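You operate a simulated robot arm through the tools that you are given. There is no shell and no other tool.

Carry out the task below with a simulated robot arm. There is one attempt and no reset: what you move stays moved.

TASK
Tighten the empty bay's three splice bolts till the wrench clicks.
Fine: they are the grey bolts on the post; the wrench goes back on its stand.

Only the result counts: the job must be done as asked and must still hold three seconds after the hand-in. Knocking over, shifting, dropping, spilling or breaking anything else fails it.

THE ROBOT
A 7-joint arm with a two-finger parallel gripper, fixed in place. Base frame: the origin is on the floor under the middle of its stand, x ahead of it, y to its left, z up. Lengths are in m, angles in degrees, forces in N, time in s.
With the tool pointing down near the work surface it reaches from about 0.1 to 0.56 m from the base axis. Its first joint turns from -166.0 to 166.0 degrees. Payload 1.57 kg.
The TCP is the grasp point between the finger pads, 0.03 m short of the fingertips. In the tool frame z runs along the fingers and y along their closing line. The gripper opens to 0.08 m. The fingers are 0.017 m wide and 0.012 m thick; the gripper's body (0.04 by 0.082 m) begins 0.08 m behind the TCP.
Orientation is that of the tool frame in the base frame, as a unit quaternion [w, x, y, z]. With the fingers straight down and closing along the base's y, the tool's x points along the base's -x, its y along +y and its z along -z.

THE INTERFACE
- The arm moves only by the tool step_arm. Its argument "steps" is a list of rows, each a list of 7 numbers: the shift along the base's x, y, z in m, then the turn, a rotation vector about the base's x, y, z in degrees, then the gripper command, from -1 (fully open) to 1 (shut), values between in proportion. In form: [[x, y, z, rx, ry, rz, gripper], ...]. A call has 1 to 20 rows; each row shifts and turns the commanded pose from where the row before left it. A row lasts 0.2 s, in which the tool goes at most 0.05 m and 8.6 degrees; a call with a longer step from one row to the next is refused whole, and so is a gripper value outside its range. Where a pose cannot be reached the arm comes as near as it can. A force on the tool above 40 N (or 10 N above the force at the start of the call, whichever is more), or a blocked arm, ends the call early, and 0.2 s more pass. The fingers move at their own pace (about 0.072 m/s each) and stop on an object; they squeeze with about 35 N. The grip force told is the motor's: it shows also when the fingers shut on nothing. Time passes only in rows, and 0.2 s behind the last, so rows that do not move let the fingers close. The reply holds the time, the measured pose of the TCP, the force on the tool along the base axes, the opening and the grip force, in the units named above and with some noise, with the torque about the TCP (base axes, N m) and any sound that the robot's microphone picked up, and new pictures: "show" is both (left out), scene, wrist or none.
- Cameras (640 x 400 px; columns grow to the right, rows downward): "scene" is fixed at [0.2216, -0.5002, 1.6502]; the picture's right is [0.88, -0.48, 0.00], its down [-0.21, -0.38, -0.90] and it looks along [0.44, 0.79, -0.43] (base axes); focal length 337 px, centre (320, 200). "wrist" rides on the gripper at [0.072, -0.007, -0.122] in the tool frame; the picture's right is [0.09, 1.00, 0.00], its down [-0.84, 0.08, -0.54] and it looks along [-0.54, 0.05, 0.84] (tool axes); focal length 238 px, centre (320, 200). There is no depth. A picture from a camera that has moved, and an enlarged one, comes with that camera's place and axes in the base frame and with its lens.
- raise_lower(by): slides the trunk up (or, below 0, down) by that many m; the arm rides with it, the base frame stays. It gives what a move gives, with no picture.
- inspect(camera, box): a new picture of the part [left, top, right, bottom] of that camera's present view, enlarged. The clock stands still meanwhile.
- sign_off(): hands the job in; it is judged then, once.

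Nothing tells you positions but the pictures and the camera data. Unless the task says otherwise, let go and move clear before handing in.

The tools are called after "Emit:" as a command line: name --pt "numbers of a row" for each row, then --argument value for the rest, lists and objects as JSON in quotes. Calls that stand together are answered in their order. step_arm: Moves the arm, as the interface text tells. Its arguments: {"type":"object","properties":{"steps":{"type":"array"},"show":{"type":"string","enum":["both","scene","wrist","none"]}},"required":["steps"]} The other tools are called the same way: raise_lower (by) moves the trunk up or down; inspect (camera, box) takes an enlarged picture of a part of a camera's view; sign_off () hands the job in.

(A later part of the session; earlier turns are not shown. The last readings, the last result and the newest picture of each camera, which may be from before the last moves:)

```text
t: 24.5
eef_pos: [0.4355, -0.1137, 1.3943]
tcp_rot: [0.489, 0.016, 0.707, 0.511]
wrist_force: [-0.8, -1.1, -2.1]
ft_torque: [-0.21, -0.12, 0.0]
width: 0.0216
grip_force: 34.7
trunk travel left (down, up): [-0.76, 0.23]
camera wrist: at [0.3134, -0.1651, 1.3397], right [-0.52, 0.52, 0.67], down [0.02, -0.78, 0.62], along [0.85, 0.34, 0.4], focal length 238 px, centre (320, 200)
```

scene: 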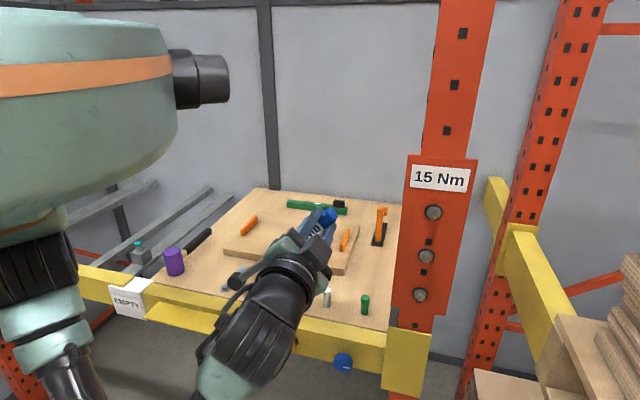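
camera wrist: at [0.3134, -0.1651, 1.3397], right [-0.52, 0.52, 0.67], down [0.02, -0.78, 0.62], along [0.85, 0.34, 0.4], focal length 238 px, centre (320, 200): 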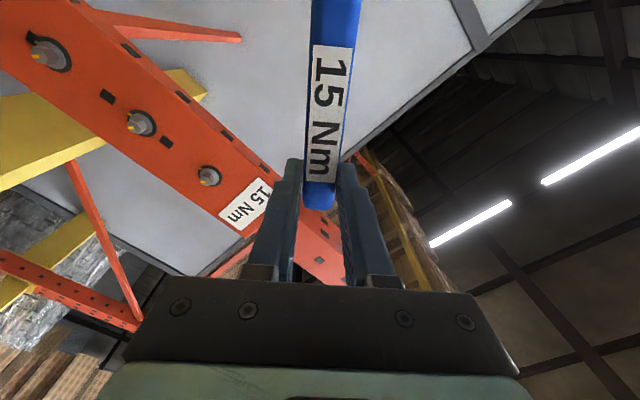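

Roll works, with no limits so far. I'll use this good bolt view to double-check positions, then keep rolling.

Emit:
inspect --camera "wrist" --box '[120, 107, 160, 132]'

Emit:
step_arm --pt "0 0 0 -6.01 -6.01 0 1" --pt "0 0 0 -6.01 -6.01 0 1" --pt "0 0 0 -6.01 -6.01 0 1" --pt "0 0 0 -6.01 -6.01 0 1" --pt "0 0 0 -6.01 -6.01 0 1" --pt "0 0 0 -3.54 -3.54 0 1" --pt "0 0 0 0 0 0 1" --show "both"

```text
16.00 times, centred on (140, 120) of wrist
camera zoom: at [0.3134, -0.1651, 1.3397], right [-0.52, 0.52, 0.67], down [0.02, -0.78, 0.62], along [0.85, 0.34, 0.4], focal length 3814 px, centre (3200, 1488)
```

zoom: 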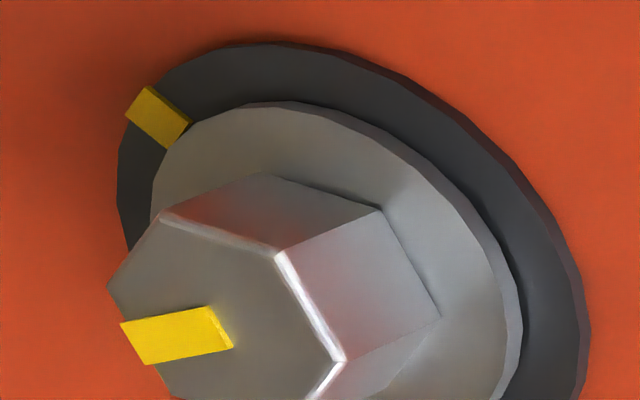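

```text
t: 26.1
eef_pos: [0.4127, -0.1023, 1.4312]
tcp_rot: [0.59, -0.103, 0.677, 0.428]
wrist_force: [0.1, -0.4, -3.0]
ft_torque: [-0.17, -0.05, 0.01]
width: 0.0217
grip_force: 34.3
out of reach, approached as far as the arm can: row 2, 3, 4, 5, 6
trunk travel left (down, up): [-0.76, 0.23]
camera wrist: at [0.3095, -0.1665, 1.3563], right [-0.67, 0.64, 0.37], down [-0.2, -0.64, 0.74], along [0.72, 0.42, 0.55], focal length 238 px, centre (320, 200)
```

scene: 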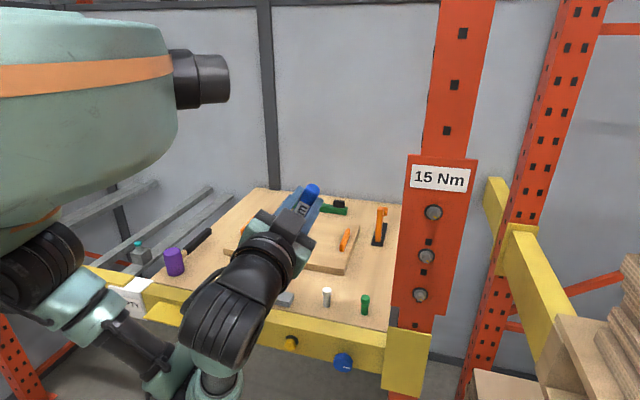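
wrist: 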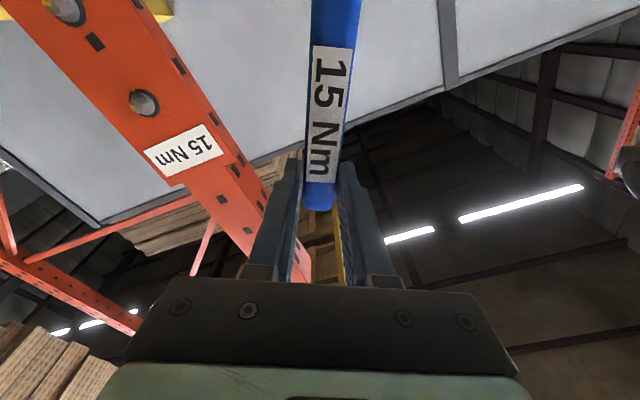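

The roll stops at a joint limit in this cramped pose. I'll move the hand further out, still well in front of the post, and see whether the roll can continue from there.

Emit:
step_arm --pt "0.02 -0.01 0 0 0 0 1" --pt "0.02 -0.01 0 0 0 0 1" --pt "0.02 -0.01 0 0 0 0 1" --pt "0.02 -0.01 0 0 0 0 1" --pt "0.02 -0.01 0 0 0 0 1" --pt "0.02 -0.005 0 0 0 0 1" --pt "0 0 0 -4 -4 0 1" --pt "0 0 0 -4 -4 0 1" --pt "0 0 0 0 0 0 1" --show "both"

```text
t: 28.1
eef_pos: [0.4134, -0.1039, 1.431]
tcp_rot: [0.59, -0.103, 0.678, 0.427]
wrist_force: [0.3, 0.8, -2.8]
ft_torque: [-0.12, -0.02, 0.02]
width: 0.0217
grip_force: 35.0
out of reach, approached as far as the arm can: row 1, 2, 3, 4, 5, 6, 7, 8
trunk travel left (down, up): [-0.76, 0.23]
camera wrist: at [0.3095, -0.1666, 1.3563], right [-0.67, 0.64, 0.37], down [-0.2, -0.64, 0.74], along [0.72, 0.42, 0.55], focal length 238 px, centre (320, 200)
```

scene: 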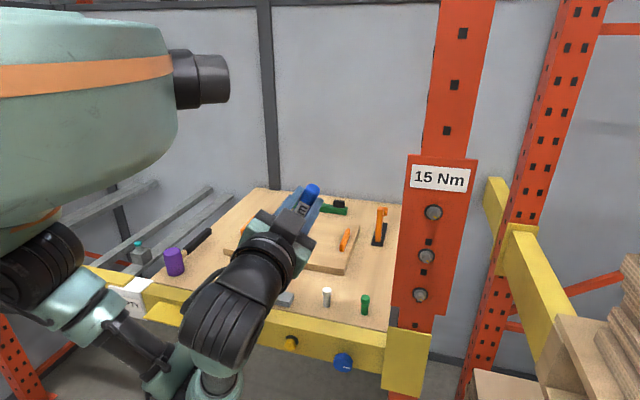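
wrist: 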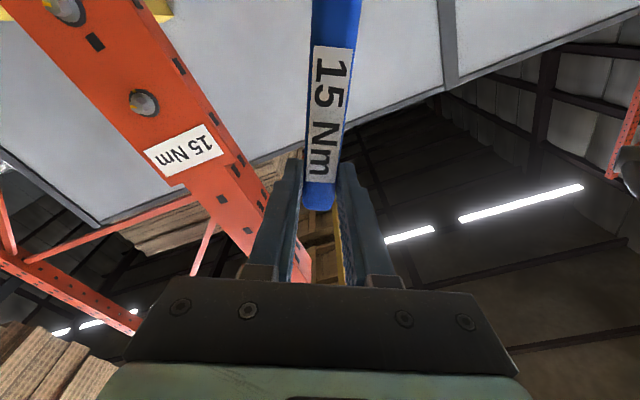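

The arm is stuck against a limit, so I'll roll back the other way to free it.

Emit:
step_arm --pt "0 0 0 5 5 0 1" --pt "0 0 0 5 5 0 1" --pt "0 0 0 5 5 0 1" --pt "0 0 0 5 5 0 1" --pt "0 0 0 0 0 0 1" --show "scene"

```text
t: 29.3
eef_pos: [0.4128, -0.1055, 1.43]
tcp_rot: [0.471, 0.076, 0.684, 0.551]
wrist_force: [-0.1, 0.3, -2.3]
ft_torque: [-0.17, -0.09, 0.0]
width: 0.0216
grip_force: 34.4
trunk travel left (down, up): [-0.76, 0.23]
```

scene: 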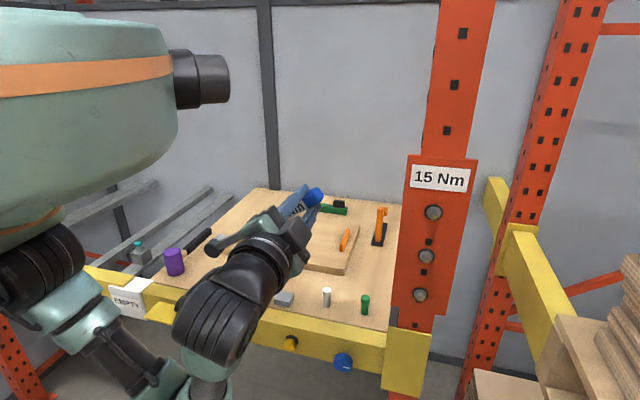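

Rolling back works, so the last joint was at its lower end. I'll go round the other way, with the head over the top; first I'll lower the hand for clearance from the robot's body, then roll positively.

Emit:
step_arm --pt "0.002 0.01 -0.025 0 0 0 1" --pt "0.002 0.01 -0.025 0 0 0 1" --pt "0.003 0.01 -0.025 4 4 0 1" --pt "0.003 0.01 -0.025 4 4 0 1" --pt "0.003 0.01 -0.025 4 4 0 1" --pt "0.003 0.01 -0.025 4 4 0 1" --pt "0.004 0.008 -0.025 4 4 0 1" --pt "0 0 0 0 0 0 1" --show "both"

```text
t: 31.1
eef_pos: [0.4326, -0.0399, 1.2541]
tcp_rot: [0.326, 0.25, 0.65, 0.639]
wrist_force: [-0.2, -0.3, -3.6]
ft_torque: [-0.26, -0.12, -0.01]
width: 0.0217
grip_force: 35.1
trunk travel left (down, up): [-0.76, 0.23]
camera wrist: at [0.2943, -0.0679, 1.2361], right [-0.15, 0.13, 0.98], down [0.14, -0.98, 0.15], along [0.98, 0.16, 0.13], focal length 238 px, centre (320, 200)
```

scene: 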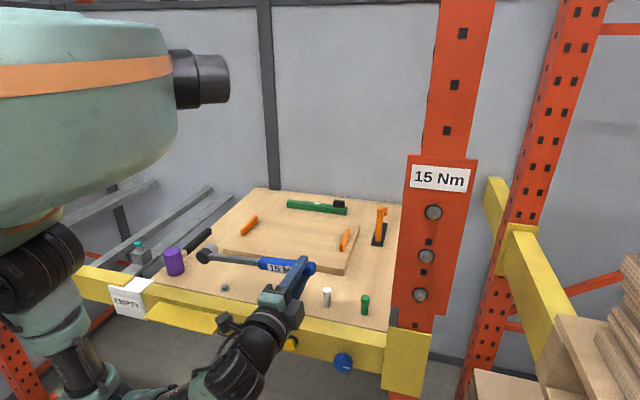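
wrist: 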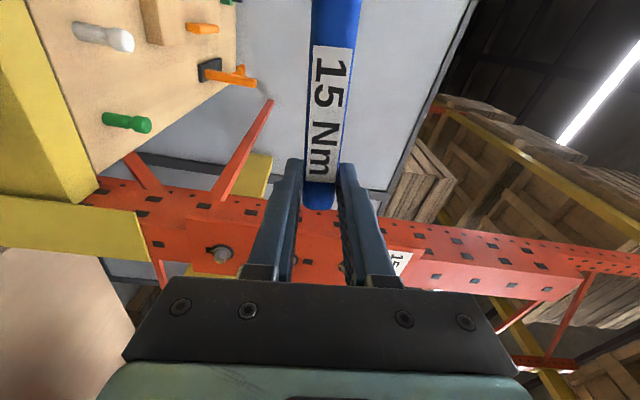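

Now rolling the wrench head up and over, checking at the halfway point.

Emit:
step_arm --pt "0 0 0 6.01 6.01 0 1" --pt "0 0 0 6.01 6.01 0 1" --pt "0 0 0 6.01 6.01 0 1" --pt "0 0 0 6.01 6.01 0 1" --pt "0 0 0 6.01 6.01 0 1" --pt "0 0 0 6.01 6.01 0 1" --pt "0 0 0 0 0 0 1" --show "scene"

```text
t: 32.7
eef_pos: [0.4331, -0.0371, 1.2558]
tcp_rot: [0.021, 0.52, 0.491, 0.699]
wrist_force: [-0.6, 0.3, -2.6]
ft_torque: [-0.15, -0.09, -0.02]
width: 0.0216
grip_force: 34.4
trunk travel left (down, up): [-0.76, 0.23]
```

scene: 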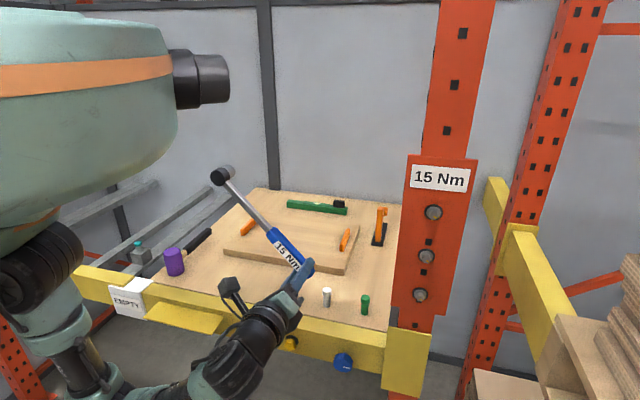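

Rolling works in this direction and the head is clear of the body. Continuing over the top.

Emit:
step_arm --pt "0 0 0 6.01 6.01 0 1" --pt "0 0 0 6.01 6.01 0 1" --pt "0 0 0 6.01 6.01 0 1" --pt "0 0 0 6.01 6.01 0 1" --pt "0 0 0 6.01 6.01 0 1" --pt "0 0 0 6.01 6.01 0 1" --pt "0 0 0 0 0 0 1" --show "scene"

```text
t: 34.3
eef_pos: [0.4332, -0.0384, 1.2554]
tcp_rot: [-0.29, 0.688, 0.237, 0.621]
wrist_force: [-0.7, 0.3, -2.1]
ft_torque: [-0.02, 0.1, -0.02]
width: 0.0216
grip_force: 34.5
trunk travel left (down, up): [-0.76, 0.23]
```

scene: 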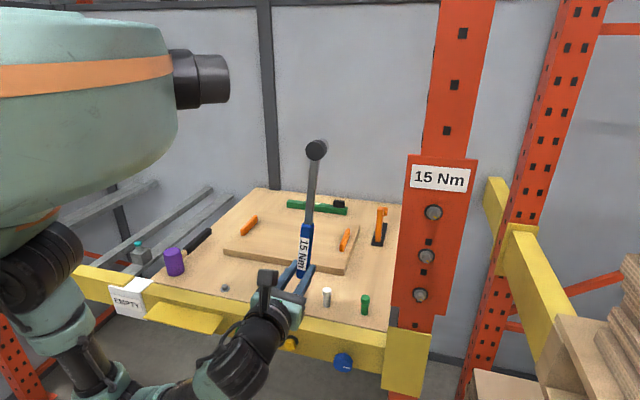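

The head is now at the top. I'll square the tool to the rack (it is about 3.5° off), roll on about 24° so the handle points to 7 o'clock, and take a look.

Emit:
step_arm --pt "0 0 0 2.39 -2.39 0.97 1" --pt "0 0 0 5.66 5.66 0 1" --pt "0 0 0 5.66 5.66 0 1" --pt "0 0 0 5.66 5.66 0 1" --pt "0 0 0 0 0 0 1" --show "both"

Emit:
inspect --camera "scene" --box '[280, 120, 400, 280]'

```text
t: 35.5
eef_pos: [0.4322, -0.036, 1.2555]
tcp_rot: [-0.43, 0.701, 0.091, 0.561]
wrist_force: [-0.5, -0.8, -2.9]
ft_torque: [0.04, 0.14, -0.03]
width: 0.0219
grip_force: 35.1
trunk travel left (down, up): [-0.76, 0.23]
camera wrist: at [0.3663, -0.1456, 1.321], right [0.64, -0.64, -0.42], down [-0.63, -0.13, -0.76], along [0.43, 0.75, -0.49], focal length 238 px, centre (320, 200)
```

scene: 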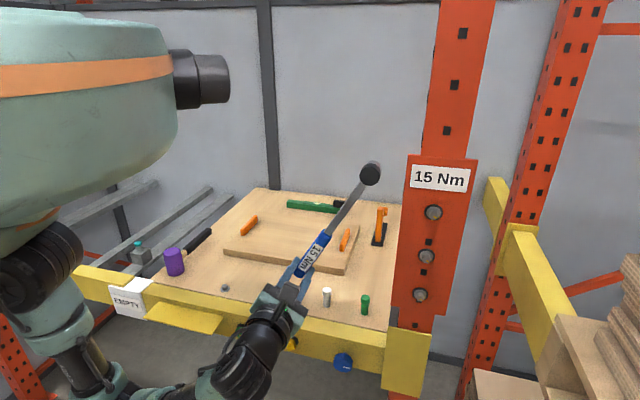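
wrist: 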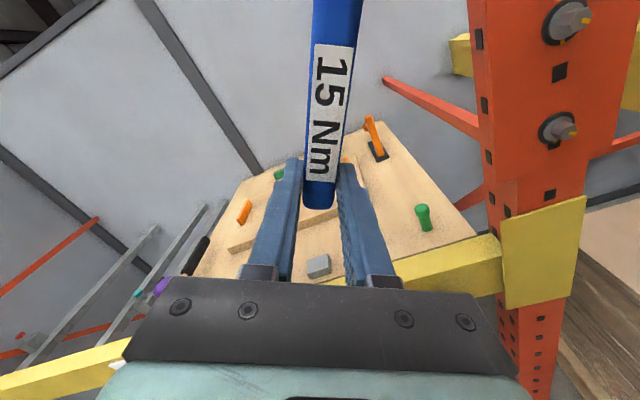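

```text
2.50 times, centred on (340, 200) of scene
camera zoom: at [0.2216, -0.5002, 1.6502], right [0.88, -0.48, 0.0], down [-0.21, -0.38, -0.9], along [0.44, 0.79, -0.43], focal length 842 px, centre (270, 200)
```

zoom: 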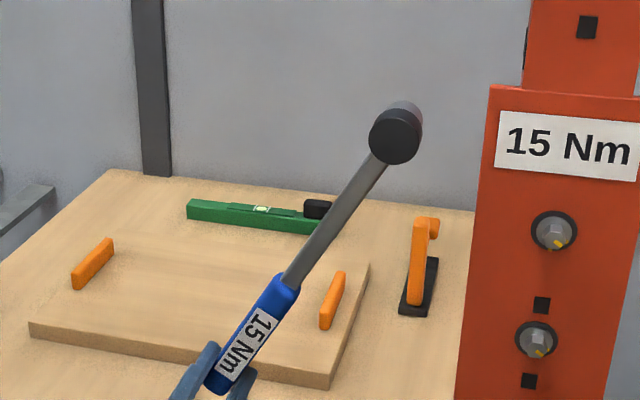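

The tool is square, with the handle at 7 o'clock. I'll zoom on the head to calibrate its exact offset from the gripper.

Emit:
inspect --camera "scene" --box '[355, 158, 387, 188]'

Emit:
inspect --camera "scene" --box '[285, 225, 345, 290]'

Emit:
inspect --camera "wrist" --box '[290, 120, 380, 290]'

```text
13.33 times, centred on (371, 173) of scene
camera zoom: at [0.2216, -0.5002, 1.6502], right [0.88, -0.48, 0.0], down [-0.21, -0.38, -0.9], along [0.44, 0.79, -0.43], focal length 4490 px, centre (-360, 560)
```

zoom: 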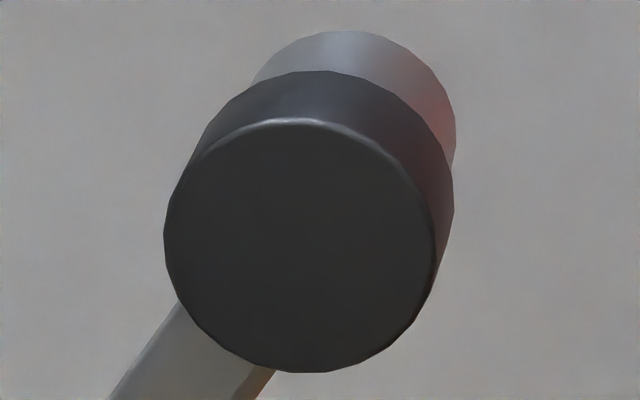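

```text
6.15 times, centred on (315, 258) of scene
camera zoom: at [0.2216, -0.5002, 1.6502], right [0.88, -0.48, 0.0], down [-0.21, -0.38, -0.9], along [0.44, 0.79, -0.43], focal length 2072 px, centre (351, -154)
```

zoom: 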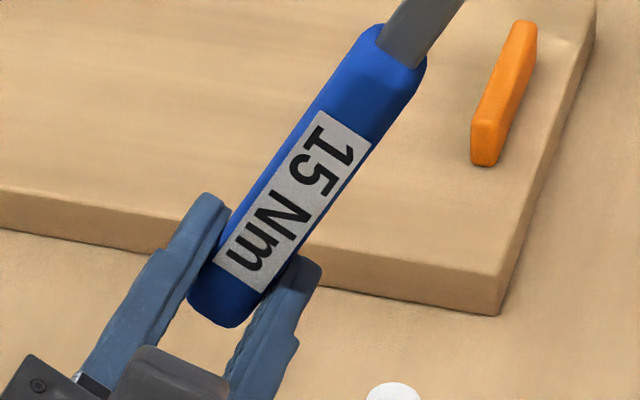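

```text
2.35 times, centred on (335, 205) of wrist
camera zoom: at [0.3663, -0.1456, 1.321], right [0.64, -0.64, -0.42], down [-0.63, -0.13, -0.76], along [0.43, 0.75, -0.49], focal length 561 px, centre (285, 188)
```

zoom: 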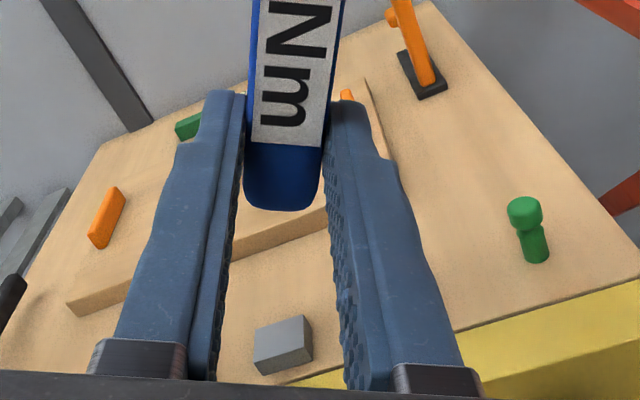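

The calibration gives the socket axis about 0.233 m from the grip and the socket front about 53 mm ahead of it. I'll move so the socket sits in front of the top bolt, staying about 6 cm short of it.

Emit:
step_arm --pt "0.016 -0.016 -0.022 0 0 0 1" --pt "0.016 -0.016 -0.022 0 0 0 1" --pt "0.016 -0.016 -0.022 0 0 0 1" --pt "0.016 -0.016 -0.022 0 0 0 1" --pt "0.0156 -0.0156 -0.021 0 0 0 1" --pt "0 0 0 0 0 0 1" --show "both"

Emit:
inspect --camera "scene" --box '[390, 170, 470, 270]'

```text
t: 36.9
eef_pos: [0.5103, -0.1159, 1.1436]
tcp_rot: [-0.429, 0.701, 0.093, 0.562]
wrist_force: [-0.2, 0.1, -2.9]
ft_torque: [0.04, 0.16, -0.03]
width: 0.0218
grip_force: 34.4
trunk travel left (down, up): [-0.76, 0.23]
camera wrist: at [0.4449, -0.2243, 1.2098], right [0.64, -0.64, -0.42], down [-0.63, -0.14, -0.76], along [0.44, 0.75, -0.49], focal length 238 px, centre (320, 200)
```

scene: 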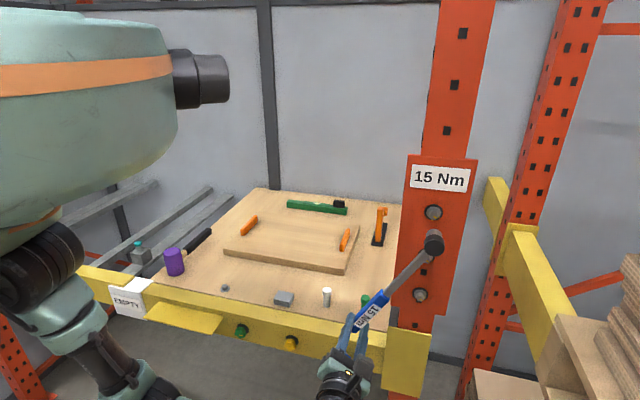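
wrist: 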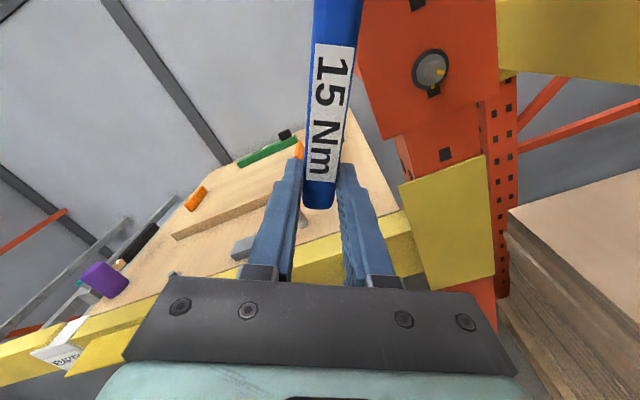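

```text
4.00 times, centred on (430, 220) of scene
camera zoom: at [0.2216, -0.5002, 1.6502], right [0.88, -0.48, 0.0], down [-0.21, -0.38, -0.9], along [0.44, 0.79, -0.43], focal length 1347 px, centre (-120, 120)
```

zoom: 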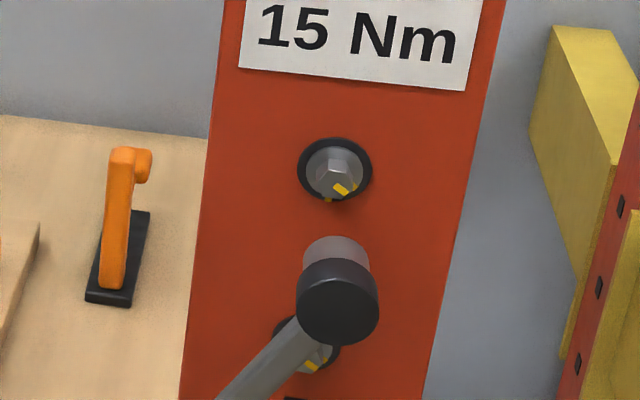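

In the scene camera the head is on the top bolt's axis to within about 1 mm. I'll advance to just short of contact.

Emit:
step_arm --pt "0.0088 0.0088 0 0 0 0 1" --pt "0.0088 0.0088 0 0 0 0 1" --pt "0.0088 0.0088 0 0 0 0 1" --pt "0.0088 0.0088 0 0 0 0 1" --pt "0 0 0 0 0 0 1" --show "wrist"

Emit:
inspect --camera "scene" --box '[405, 190, 461, 240]'

```text
t: 38.1
eef_pos: [0.5484, -0.0818, 1.1469]
tcp_rot: [-0.43, 0.701, 0.094, 0.561]
wrist_force: [-0.1, 0.2, -3.0]
ft_torque: [0.06, 0.14, -0.02]
width: 0.0219
grip_force: 34.7
trunk travel left (down, up): [-0.76, 0.23]
camera wrist: at [0.4815, -0.1892, 1.2108], right [0.64, -0.64, -0.42], down [-0.63, -0.14, -0.76], along [0.44, 0.75, -0.49], focal length 238 px, centre (320, 200)
```

wrist: 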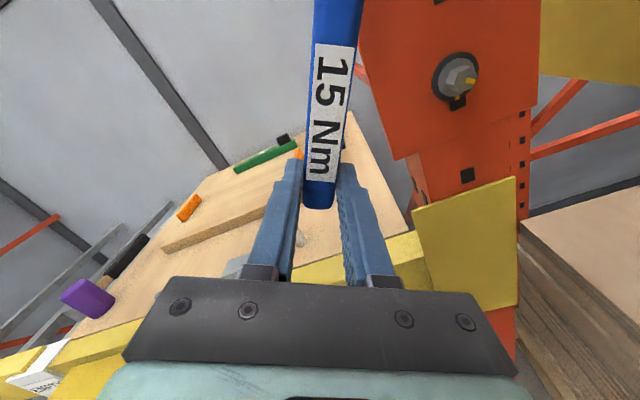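

```text
8.00 times, centred on (433, 215) of scene
camera zoom: at [0.2216, -0.5002, 1.6502], right [0.88, -0.48, 0.0], down [-0.21, -0.38, -0.9], along [0.44, 0.79, -0.43], focal length 2694 px, centre (-584, 80)
```

zoom: 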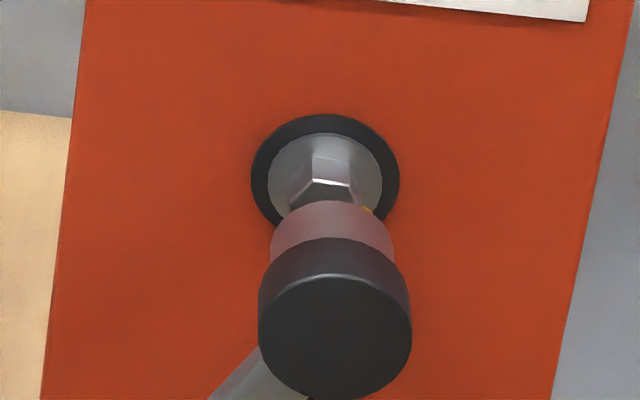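

The head is about 1.2 mm too far right and 1–2 mm low. I'll correct that and creep forward in small steps to feel for contact.

Emit:
step_arm --pt "-0.0009 0.0009 0.0012 0 0 0 1" --pt "0.0035 0.0035 0 0 0 0 1" --pt "0.0035 0.0035 0 0 0 0 1" --pt "0.002 0.002 0 0 0 0 1" --pt "0.0015 0.0015 0 0 0 0 1" --pt "0 0 0 0 0 0 1" --show "none"

Emit:
inspect --camera "scene" --box '[413, 195, 453, 225]'

```text
t: 39.5
eef_pos: [0.5565, -0.0701, 1.1465]
tcp_rot: [-0.429, 0.701, 0.093, 0.561]
wrist_force: [-0.6, 0.5, -2.6]
ft_torque: [0.05, 0.15, 0.02]
width: 0.0217
grip_force: 35.1
trunk travel left (down, up): [-0.76, 0.23]
```

```text
13.33 times, centred on (433, 210) of scene
camera zoom: at [0.2216, -0.5002, 1.6502], right [0.88, -0.48, 0.0], down [-0.21, -0.38, -0.9], along [0.44, 0.79, -0.43], focal length 4490 px, centre (-1187, 67)
```

zoom: 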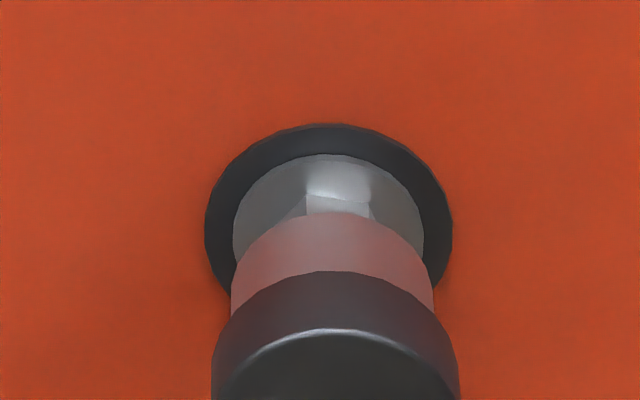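

No contact yet and lateral alignment is within 0.5 mm. Creeping forward further.

Emit:
step_arm --pt "0.0011 0.0011 0 0 0 0 1" --pt "0.0011 0.0011 0 0 0 0 1" --pt "0.0011 0.0011 0 0 0 0 1" --pt "0.0011 0.0011 0 0 0 0 1" --pt "0 0 0 0 0 0 1" --show "none"

Emit:
inspect --camera "scene" --box '[413, 195, 453, 225]'

```text
t: 40.7
eef_pos: [0.5626, -0.0674, 1.1479]
tcp_rot: [-0.429, 0.701, 0.093, 0.562]
wrist_force: [-0.3, 0.1, -2.1]
ft_torque: [-0.09, 0.03, 0.06]
width: 0.0216
grip_force: 34.7
trunk travel left (down, up): [-0.76, 0.23]
```

```text
13.33 times, centred on (433, 210) of scene
camera zoom: at [0.2216, -0.5002, 1.6502], right [0.88, -0.48, 0.0], down [-0.21, -0.38, -0.9], along [0.44, 0.79, -0.43], focal length 4490 px, centre (-1187, 67)
```

zoom: 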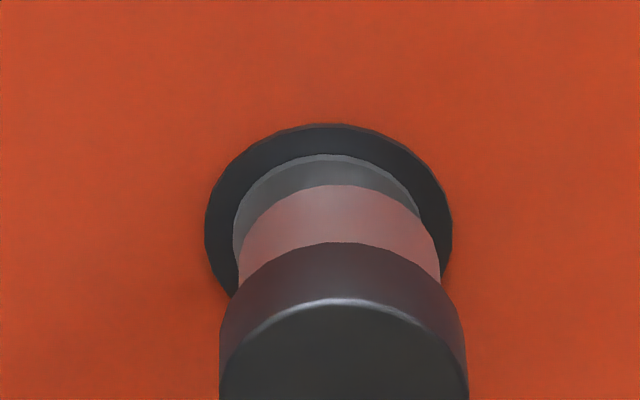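

The socket rim has slipped past the bolt face and is going over the hex; there's only a slight sideways force of about 1 N, meaning I'm roughly 0.7 mm right. I'll correct and continue in.

Emit:
step_arm --pt "-0.0006 0.0006 0 0 0 0 1" --pt "0.0011 0.0011 0 0 0 0 1" --pt "0.0011 0.0011 0 0 0 0 1" --pt "0.0011 0.0011 0 0 0 0 1" --pt "0 0 0 0 0 0 1" --show "none"

Emit:
inspect --camera "scene" --box '[413, 195, 453, 225]'

```text
t: 41.9
eef_pos: [0.5644, -0.0625, 1.1466]
tcp_rot: [-0.429, 0.702, 0.091, 0.562]
wrist_force: [-0.1, 0.1, -1.5]
ft_torque: [0.04, -0.02, -0.05]
width: 0.0216
grip_force: 35.1
trunk travel left (down, up): [-0.76, 0.23]
```

```text
13.33 times, centred on (433, 210) of scene
camera zoom: at [0.2216, -0.5002, 1.6502], right [0.88, -0.48, 0.0], down [-0.21, -0.38, -0.9], along [0.44, 0.79, -0.43], focal length 4490 px, centre (-1187, 67)
```

zoom: 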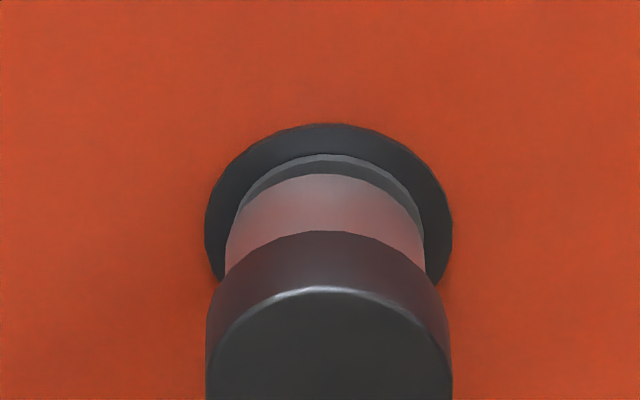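

Sliding on smoothly, about 5 mm from the flange. Continuing until it seats.

Emit:
step_arm --pt "0.0007 0.0007 0.0004 0 0 0 1" --pt "0.0011 0.0011 0 0 0 0 1" --pt "0.0011 0.0011 0 0 0 0 1" --pt "0.0007 0.0007 0 0 0 0 1" --pt "0 0 0 0 0 0 1" --show "none"

Emit:
inspect --camera "scene" --box '[413, 195, 453, 225]'

```text
t: 43.1
eef_pos: [0.5663, -0.0609, 1.146]
tcp_rot: [-0.43, 0.701, 0.092, 0.561]
wrist_force: [-16.0, -6.3, -12.9]
ft_torque: [0.36, -0.4, -0.29]
width: 0.0216
grip_force: 33.8
trunk travel left (down, up): [-0.76, 0.23]
```

```text
13.33 times, centred on (433, 210) of scene
camera zoom: at [0.2216, -0.5002, 1.6502], right [0.88, -0.48, 0.0], down [-0.21, -0.38, -0.9], along [0.44, 0.79, -0.43], focal length 4490 px, centre (-1187, 67)
```

zoom: 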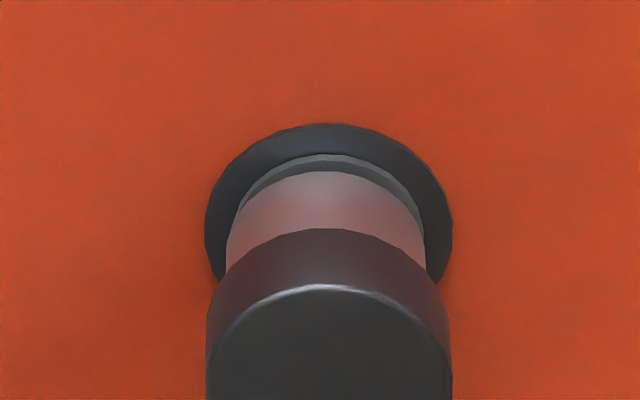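

Contact: about 16 N back along the axis, so the socket has seated. I'll back off slightly to relax the force and read again.

Emit:
step_arm --pt "-0.0008 -0.0008 0 0 0 0 1" --pt "0 0 0 0 0 0 1" --show "none"

```text
t: 43.7
eef_pos: [0.5648, -0.0609, 1.1461]
tcp_rot: [-0.43, 0.702, 0.092, 0.561]
wrist_force: [-14.4, -5.8, -13.0]
ft_torque: [0.14, -0.01, -0.22]
width: 0.0215
grip_force: 34.6
trunk travel left (down, up): [-0.76, 0.23]
```

Emit:
step_arm --pt "-0.0005 0.0005 -0.0013 0 0 0 1" --pt "0 0 0 0 0 0 1" --show "none"

```text
t: 44.3
eef_pos: [0.567, -0.0604, 1.1462]
tcp_rot: [-0.43, 0.701, 0.092, 0.562]
wrist_force: [-11.0, -6.7, -10.3]
ft_torque: [-0.19, 0.59, 0.17]
width: 0.0214
grip_force: 34.3
trunk travel left (down, up): [-0.76, 0.23]
```

Emit:
step_arm --pt "-0.0014 0.0 -0.0017 0 0 0 1" --pt "-0.0004 -0.0004 0 0 0 0 1" --pt "0 0 0 0 0 0 1" --show "none"

Emit:
inspect --camera "scene" --box '[340, 190, 460, 400]'

```text
t: 45.1
eef_pos: [0.5658, -0.06, 1.1473]
tcp_rot: [-0.429, 0.7, 0.092, 0.563]
wrist_force: [2.9, -3.4, 4.2]
ft_torque: [-0.31, 0.73, 0.43]
width: 0.0215
grip_force: 34.0
trunk travel left (down, up): [-0.76, 0.23]
```

```text
1.90 times, centred on (400, 295) of scene
camera zoom: at [0.2216, -0.5002, 1.6502], right [0.88, -0.48, 0.0], down [-0.21, -0.38, -0.9], along [0.44, 0.79, -0.43], focal length 641 px, centre (168, 19)
```

zoom: 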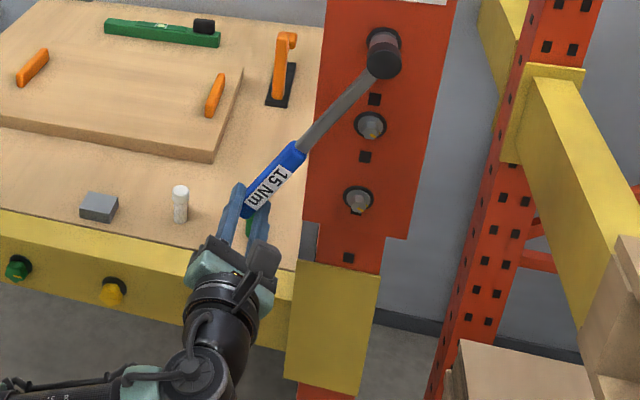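

The axial force is now near zero and the socket is on the hex. I'll recentre slightly and begin turning clockwise about the bolt axis in small arcs, watching force and sound.

Emit:
step_arm --pt "0.0004 -0.0004 0.0009 0 0 0 1" --pt "-0.0097 0.0097 0.0088 2.83 2.83 0 1" --pt "0 0 0 0 0 0 1" --show "none"

Emit:
inspect --camera "scene" --box '[405, 185, 465, 235]'

```text
t: 45.9
eef_pos: [0.5559, -0.0505, 1.1564]
tcp_rot: [-0.45, 0.704, 0.068, 0.546]
wrist_force: [-0.5, -4.5, 1.2]
ft_torque: [0.45, -0.39, -0.3]
width: 0.0213
grip_force: 34.5
trunk travel left (down, up): [-0.76, 0.23]
```

```text
8.00 times, centred on (435, 210) of scene
camera zoom: at [0.2216, -0.5002, 1.6502], right [0.88, -0.48, 0.0], down [-0.21, -0.38, -0.9], along [0.44, 0.79, -0.43], focal length 2694 px, centre (-600, 120)
```

zoom: 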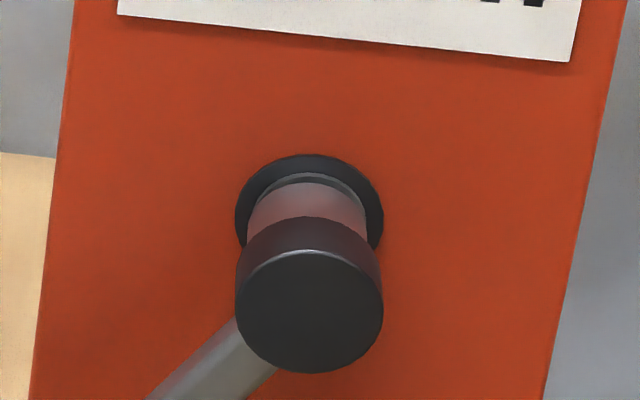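

Turned 4° with almost no resistance. Continuing the arc.

Emit:
step_arm --pt "-0.009 0.009 0.01 2.83 2.83 0 1" --pt "-0.0087 0.0087 0.0106 2.83 2.83 0 1" --pt "-0.0081 0.0081 0.0114 2.83 2.83 0 1" --pt "0 0 0 0 0 0 1" --show "none"

Emit:
inspect --camera "scene" --box '[405, 185, 465, 235]'

```text
t: 46.9
eef_pos: [0.5289, -0.0252, 1.1866]
tcp_rot: [-0.504, 0.708, -0.006, 0.494]
wrist_force: [-3.7, -3.4, -4.9]
ft_torque: [0.02, 0.23, 0.01]
width: 0.0215
grip_force: 35.1
trunk travel left (down, up): [-0.76, 0.23]
```

```text
8.00 times, centred on (435, 210) of scene
camera zoom: at [0.2216, -0.5002, 1.6502], right [0.88, -0.48, 0.0], down [-0.21, -0.38, -0.9], along [0.44, 0.79, -0.43], focal length 2694 px, centre (-600, 120)
```

zoom: 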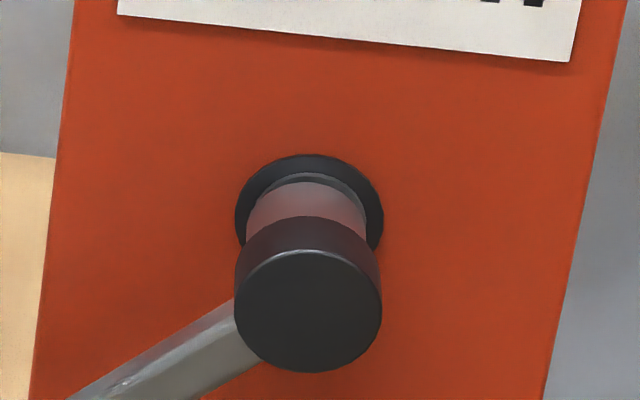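

Still low resistance at 47°. Continuing.

Emit:
step_arm --pt "-0.0076 0.0076 0.0122 2.83 2.83 0 1" --pt "-0.0069 0.0069 0.0129 2.83 2.83 0 1" --pt "-0.0063 0.0063 0.0136 2.83 2.83 0 1" --pt "-0.0057 0.0057 0.0142 2.83 2.83 0 1" --pt "0 0 0 0 0 0 1" --show "none"

Emit:
inspect --camera "scene" --box '[405, 185, 465, 235]'

```text
t: 48.1
eef_pos: [0.5015, 0.0031, 1.239]
tcp_rot: [-0.568, 0.699, -0.104, 0.421]
wrist_force: [1.0, -2.1, 0.5]
ft_torque: [-0.38, 0.13, 0.68]
width: 0.0215
grip_force: 34.6
trunk travel left (down, up): [-0.76, 0.23]
```

```text
8.00 times, centred on (435, 210) of scene
camera zoom: at [0.2216, -0.5002, 1.6502], right [0.88, -0.48, 0.0], down [-0.21, -0.38, -0.9], along [0.44, 0.79, -0.43], focal length 2694 px, centre (-600, 120)
```

zoom: 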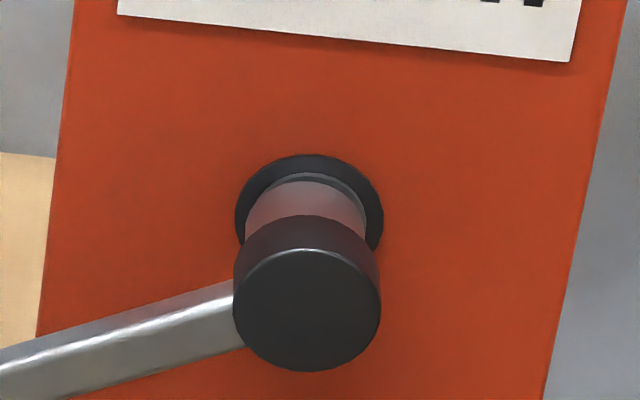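

At 63° and still light. Continuing toward 90°, watching for the click.

Emit:
step_arm --pt "-0.0049 0.0049 0.0147 2.83 2.83 0 1" --pt "-0.0042 0.0042 0.0151 2.83 2.83 0 1" --pt "-0.0034 0.0034 0.0156 2.83 2.83 0 1" --pt "0 0 0 0 0 0 1" --show "none"

```text
t: 49.1
eef_pos: [0.4896, 0.0161, 1.2844]
tcp_rot: [-0.609, 0.685, -0.177, 0.358]
wrist_force: [-11.8, -1.3, -6.8]
ft_torque: [0.26, 0.35, -0.32]
width: 0.0218
grip_force: 34.5
trunk travel left (down, up): [-0.76, 0.23]
```

Emit:
step_arm --pt "-0.0012 0.0002 -0.0003 0 0 0 1" --pt "-0.0026 0.0026 0.0158 2.83 2.83 0 1" --pt "-0.0018 0.0018 0.016 2.83 2.83 0 1" --pt "0 0 0 0 0 0 1" --show "none"

Emit:
inspect --camera "scene" --box '[395, 180, 465, 235]'

```text
t: 50.1
eef_pos: [0.4861, 0.0202, 1.3162]
tcp_rot: [-0.632, 0.671, -0.225, 0.316]
wrist_force: [-0.6, 1.4, -1.8]
ft_torque: [0.07, 0.04, -0.06]
width: 0.0216
grip_force: 34.0
trunk travel left (down, up): [-0.76, 0.23]
```

```text
7.27 times, centred on (430, 208) of scene
camera zoom: at [0.2216, -0.5002, 1.6502], right [0.88, -0.48, 0.0], down [-0.21, -0.38, -0.9], along [0.44, 0.79, -0.43], focal length 2449 px, centre (-480, 146)
```

zoom: 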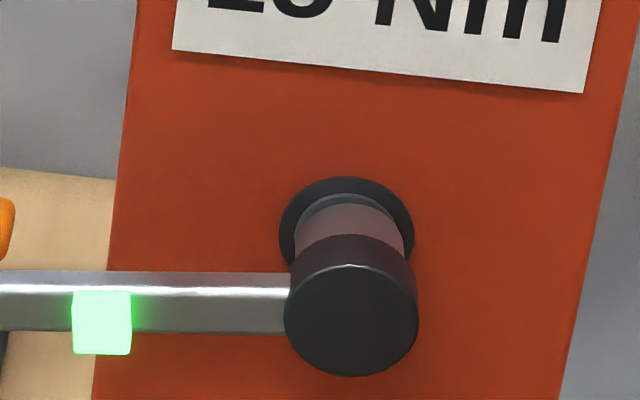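

A green light has just appeared on the wrench shaft. I'll hold still and inspect before turning any further.

Emit:
inspect --camera "scene" --box '[320, 170, 480, 290]'

Emit:
inspect --camera "wrist" --box '[0, 0, 640, 400]'

Emit:
inspect --camera "scene" --box '[385, 195, 425, 225]'

```text
3.33 times, centred on (400, 230) of scene
camera zoom: at [0.2216, -0.5002, 1.6502], right [0.88, -0.48, 0.0], down [-0.21, -0.38, -0.9], along [0.44, 0.79, -0.43], focal length 1122 px, centre (53, 100)
```

zoom: 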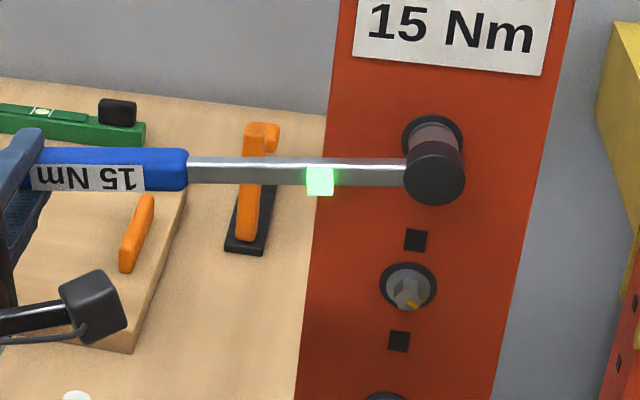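

```text
1.00 times, centred on (320, 200) of wrist (not enlarged: the box is as wide or as high as the picture)
camera zoom: at [0.4482, -0.1171, 1.3324], right [0.16, -0.16, -0.97], down [-0.96, 0.2, -0.19], along [0.22, 0.97, -0.13], focal length 238 px, centre (320, 200)
```

zoom: 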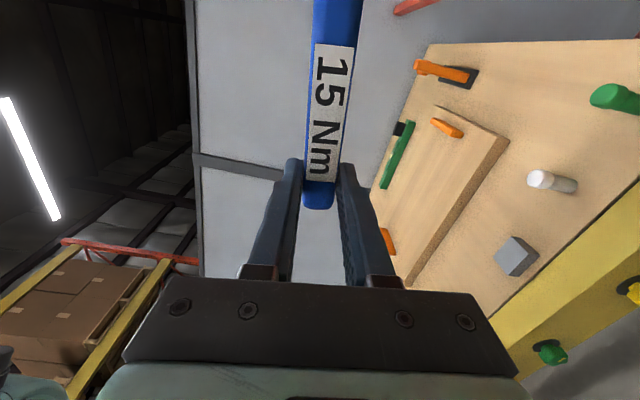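

```text
13.33 times, centred on (405, 210) of scene
camera zoom: at [0.2216, -0.5002, 1.6502], right [0.88, -0.48, 0.0], down [-0.21, -0.38, -0.9], along [0.44, 0.79, -0.43], focal length 4490 px, centre (-813, 67)
```

zoom: 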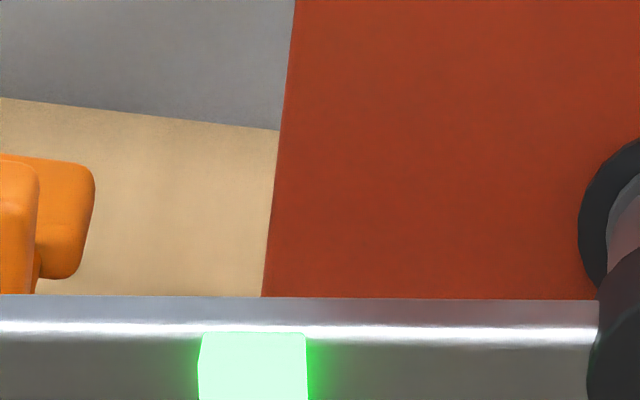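

Emit:
step_arm --pt "0 0 0 0 0 0 1" --show "none"

Emit:
inspect --camera "scene" --box '[360, 180, 460, 240]'

```text
t: 50.5
eef_pos: [0.4859, 0.02, 1.3157]
tcp_rot: [-0.632, 0.671, -0.224, 0.316]
wrist_force: [0.3, 0.5, -1.6]
ft_torque: [0.02, 0.03, -0.08]
width: 0.0216
grip_force: 34.7
trunk travel left (down, up): [-0.76, 0.23]
```

```text
6.40 times, centred on (410, 210) of scene
camera zoom: at [0.2216, -0.5002, 1.6502], right [0.88, -0.48, 0.0], down [-0.21, -0.38, -0.9], along [0.44, 0.79, -0.43], focal length 2155 px, centre (-256, 136)
```

zoom: 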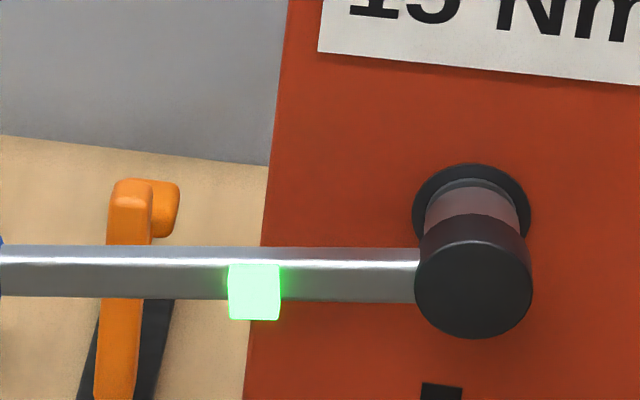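

No click sound was reported and the forces are near zero, so I can't tell yet what the light means. I'll pull the socket straight back about 4 cm and read the bolt's yellow mark.

Emit:
step_arm --pt "-0.0035 -0.0035 0 0 0 0 1" --pt "-0.005 -0.005 0 0 0 0 1" --pt "-0.007 -0.007 0 0 0 0 1" --pt "-0.007 -0.007 0 0 0 0 1" --pt "-0.007 -0.007 0 0 0 0 1" --pt "0 0 0 0 0 0 1" --show "none"

Emit:
inspect --camera "scene" --box '[360, 180, 460, 240]'

Emit:
inspect --camera "scene" --box '[416, 200, 450, 222]'

```text
t: 51.9
eef_pos: [0.4545, -0.0114, 1.3172]
tcp_rot: [-0.632, 0.671, -0.224, 0.316]
wrist_force: [-0.4, 0.5, -2.7]
ft_torque: [0.19, 0.24, 0.01]
width: 0.0217
grip_force: 35.0
trunk travel left (down, up): [-0.76, 0.23]
```

```text
6.40 times, centred on (410, 210) of scene
camera zoom: at [0.2216, -0.5002, 1.6502], right [0.88, -0.48, 0.0], down [-0.21, -0.38, -0.9], along [0.44, 0.79, -0.43], focal length 2155 px, centre (-256, 136)
```

zoom: 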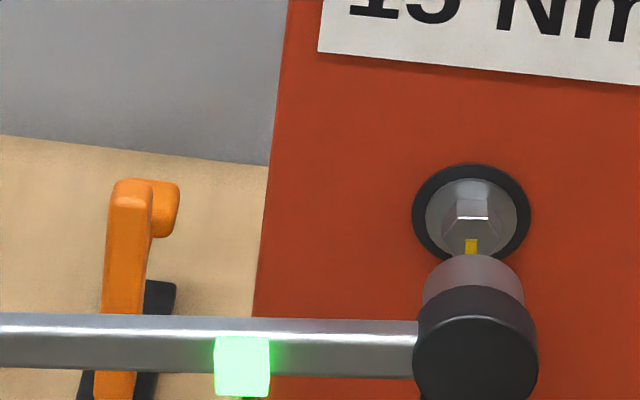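

```text
16.00 times, centred on (433, 211) of scene
camera zoom: at [0.2216, -0.5002, 1.6502], right [0.88, -0.48, 0.0], down [-0.21, -0.38, -0.9], along [0.44, 0.79, -0.43], focal length 5388 px, centre (-1488, 24)
```

zoom: 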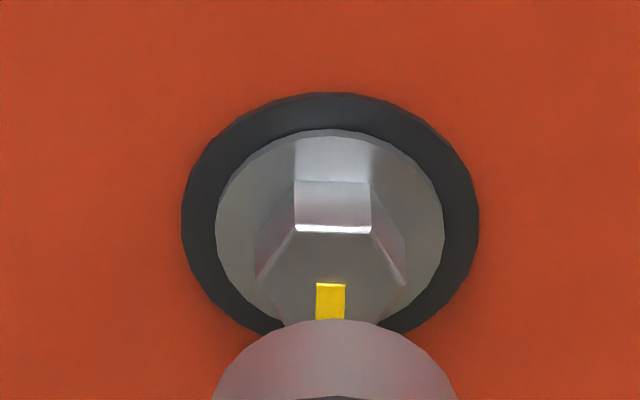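

The bolt turned with the wrench, about 52°: its mark now points straight down at the washer mark, and the green light has latched. I'll now line up the middle bolt with the handle back at 7 o'clock and use finer steps there to learn exactly what the light means.

Emit:
step_arm --pt "0.0114 -0.0114 -0.0386 -5.23 -5.23 0 1" --pt "0.0114 -0.0114 -0.0386 -5.23 -5.23 0 1" --pt "0.0114 -0.0114 -0.0386 -5.23 -5.23 0 1" --pt "0.0114 -0.0114 -0.0386 -5.23 -5.23 0 1" --pt "0.0114 -0.0114 -0.0386 -5.23 -5.23 0 1" --pt "0.0114 -0.0114 -0.0386 -5.23 -5.23 0 1" --pt "0.0114 -0.0114 -0.0383 -5.23 -5.23 0 1" --pt "0 0 0 0 0 0 1" --show "scene"

Emit:
inspect --camera "scene" --box '[390, 190, 470, 290]'

Emit:
inspect --camera "scene" --box '[416, 200, 450, 222]'

```text
t: 53.7
eef_pos: [0.5348, -0.0923, 1.045]
tcp_rot: [-0.43, 0.702, 0.091, 0.561]
wrist_force: [-0.1, -0.9, -3.0]
ft_torque: [0.06, 0.16, 0.0]
width: 0.0215
grip_force: 35.5
trunk travel left (down, up): [-0.76, 0.23]
```

scene: 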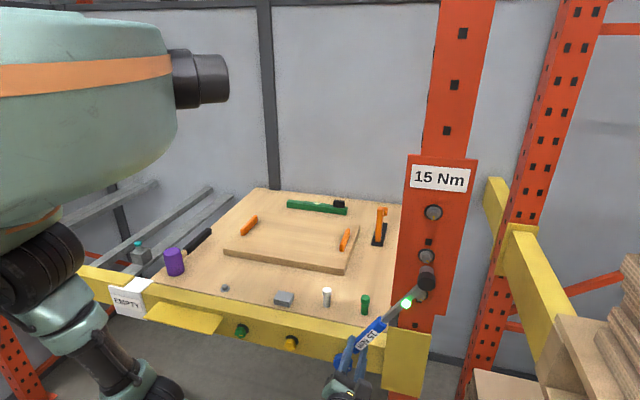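

```text
4.00 times, centred on (430, 240) of scene
camera zoom: at [0.2216, -0.5002, 1.6502], right [0.88, -0.48, 0.0], down [-0.21, -0.38, -0.9], along [0.44, 0.79, -0.43], focal length 1347 px, centre (-120, 40)
```

zoom: 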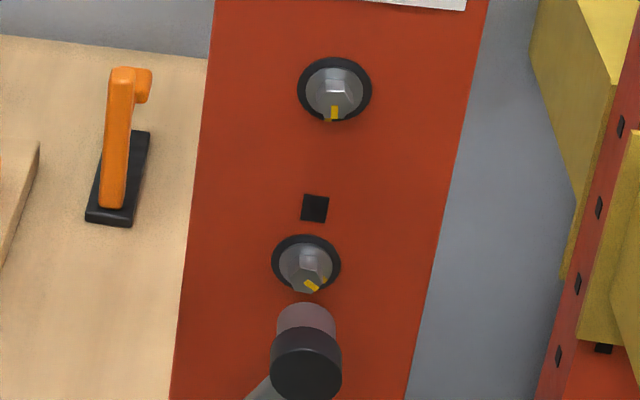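

```text
16.00 times, centred on (433, 211) of scene
camera zoom: at [0.2216, -0.5002, 1.6502], right [0.88, -0.48, 0.0], down [-0.21, -0.38, -0.9], along [0.44, 0.79, -0.43], focal length 5388 px, centre (-1488, 24)
```

zoom: 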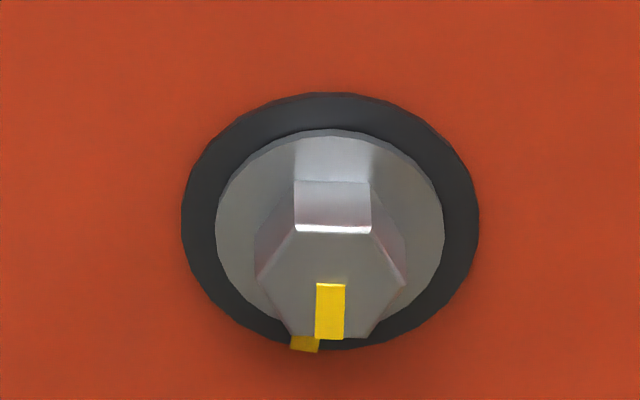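

Mark of the top bolt is near, but not fully at, the washer mark. I'll engage the middle bolt; first a fine check of alignment.

Emit:
inspect --camera "scene" --box '[405, 245, 449, 290]'

```text
8.89 times, centred on (427, 268) of scene
camera zoom: at [0.2216, -0.5002, 1.6502], right [0.88, -0.48, 0.0], down [-0.21, -0.38, -0.9], along [0.44, 0.79, -0.43], focal length 2993 px, centre (-631, -400)
```

zoom: 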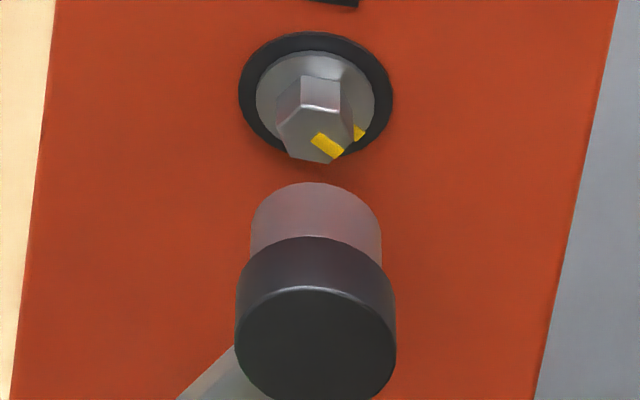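

The head is about 2 mm low; I'll correct this and advance onto the middle bolt.

Emit:
step_arm --pt "-0.0005 0.0005 0.002 0 0 0 1" --pt "0.0067 0.0067 0 0 0 0 1" --pt "0.0067 0.0067 0 0 0 0 1" --pt "0.0067 0.0067 0 0 0 0 1" --pt "0.002 0.002 0 0 0 0 1" --pt "0 0 0 0 0 0 1" --show "none"

Emit:
inspect --camera "scene" --box '[407, 240, 447, 270]'

```text
t: 55.1
eef_pos: [0.5562, -0.0668, 1.0478]
tcp_rot: [-0.43, 0.702, 0.092, 0.561]
wrist_force: [0.1, -0.5, -2.9]
ft_torque: [0.11, 0.12, -0.03]
width: 0.0215
grip_force: 34.4
trunk travel left (down, up): [-0.76, 0.23]
```

```text
13.33 times, centred on (427, 255) of scene
camera zoom: at [0.2216, -0.5002, 1.6502], right [0.88, -0.48, 0.0], down [-0.21, -0.38, -0.9], along [0.44, 0.79, -0.43], focal length 4490 px, centre (-1107, -533)
```

zoom: 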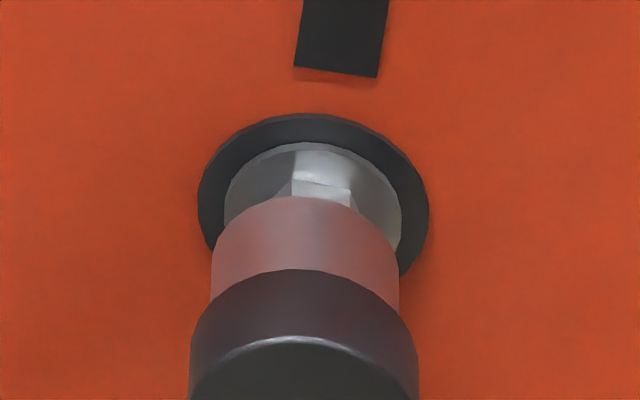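

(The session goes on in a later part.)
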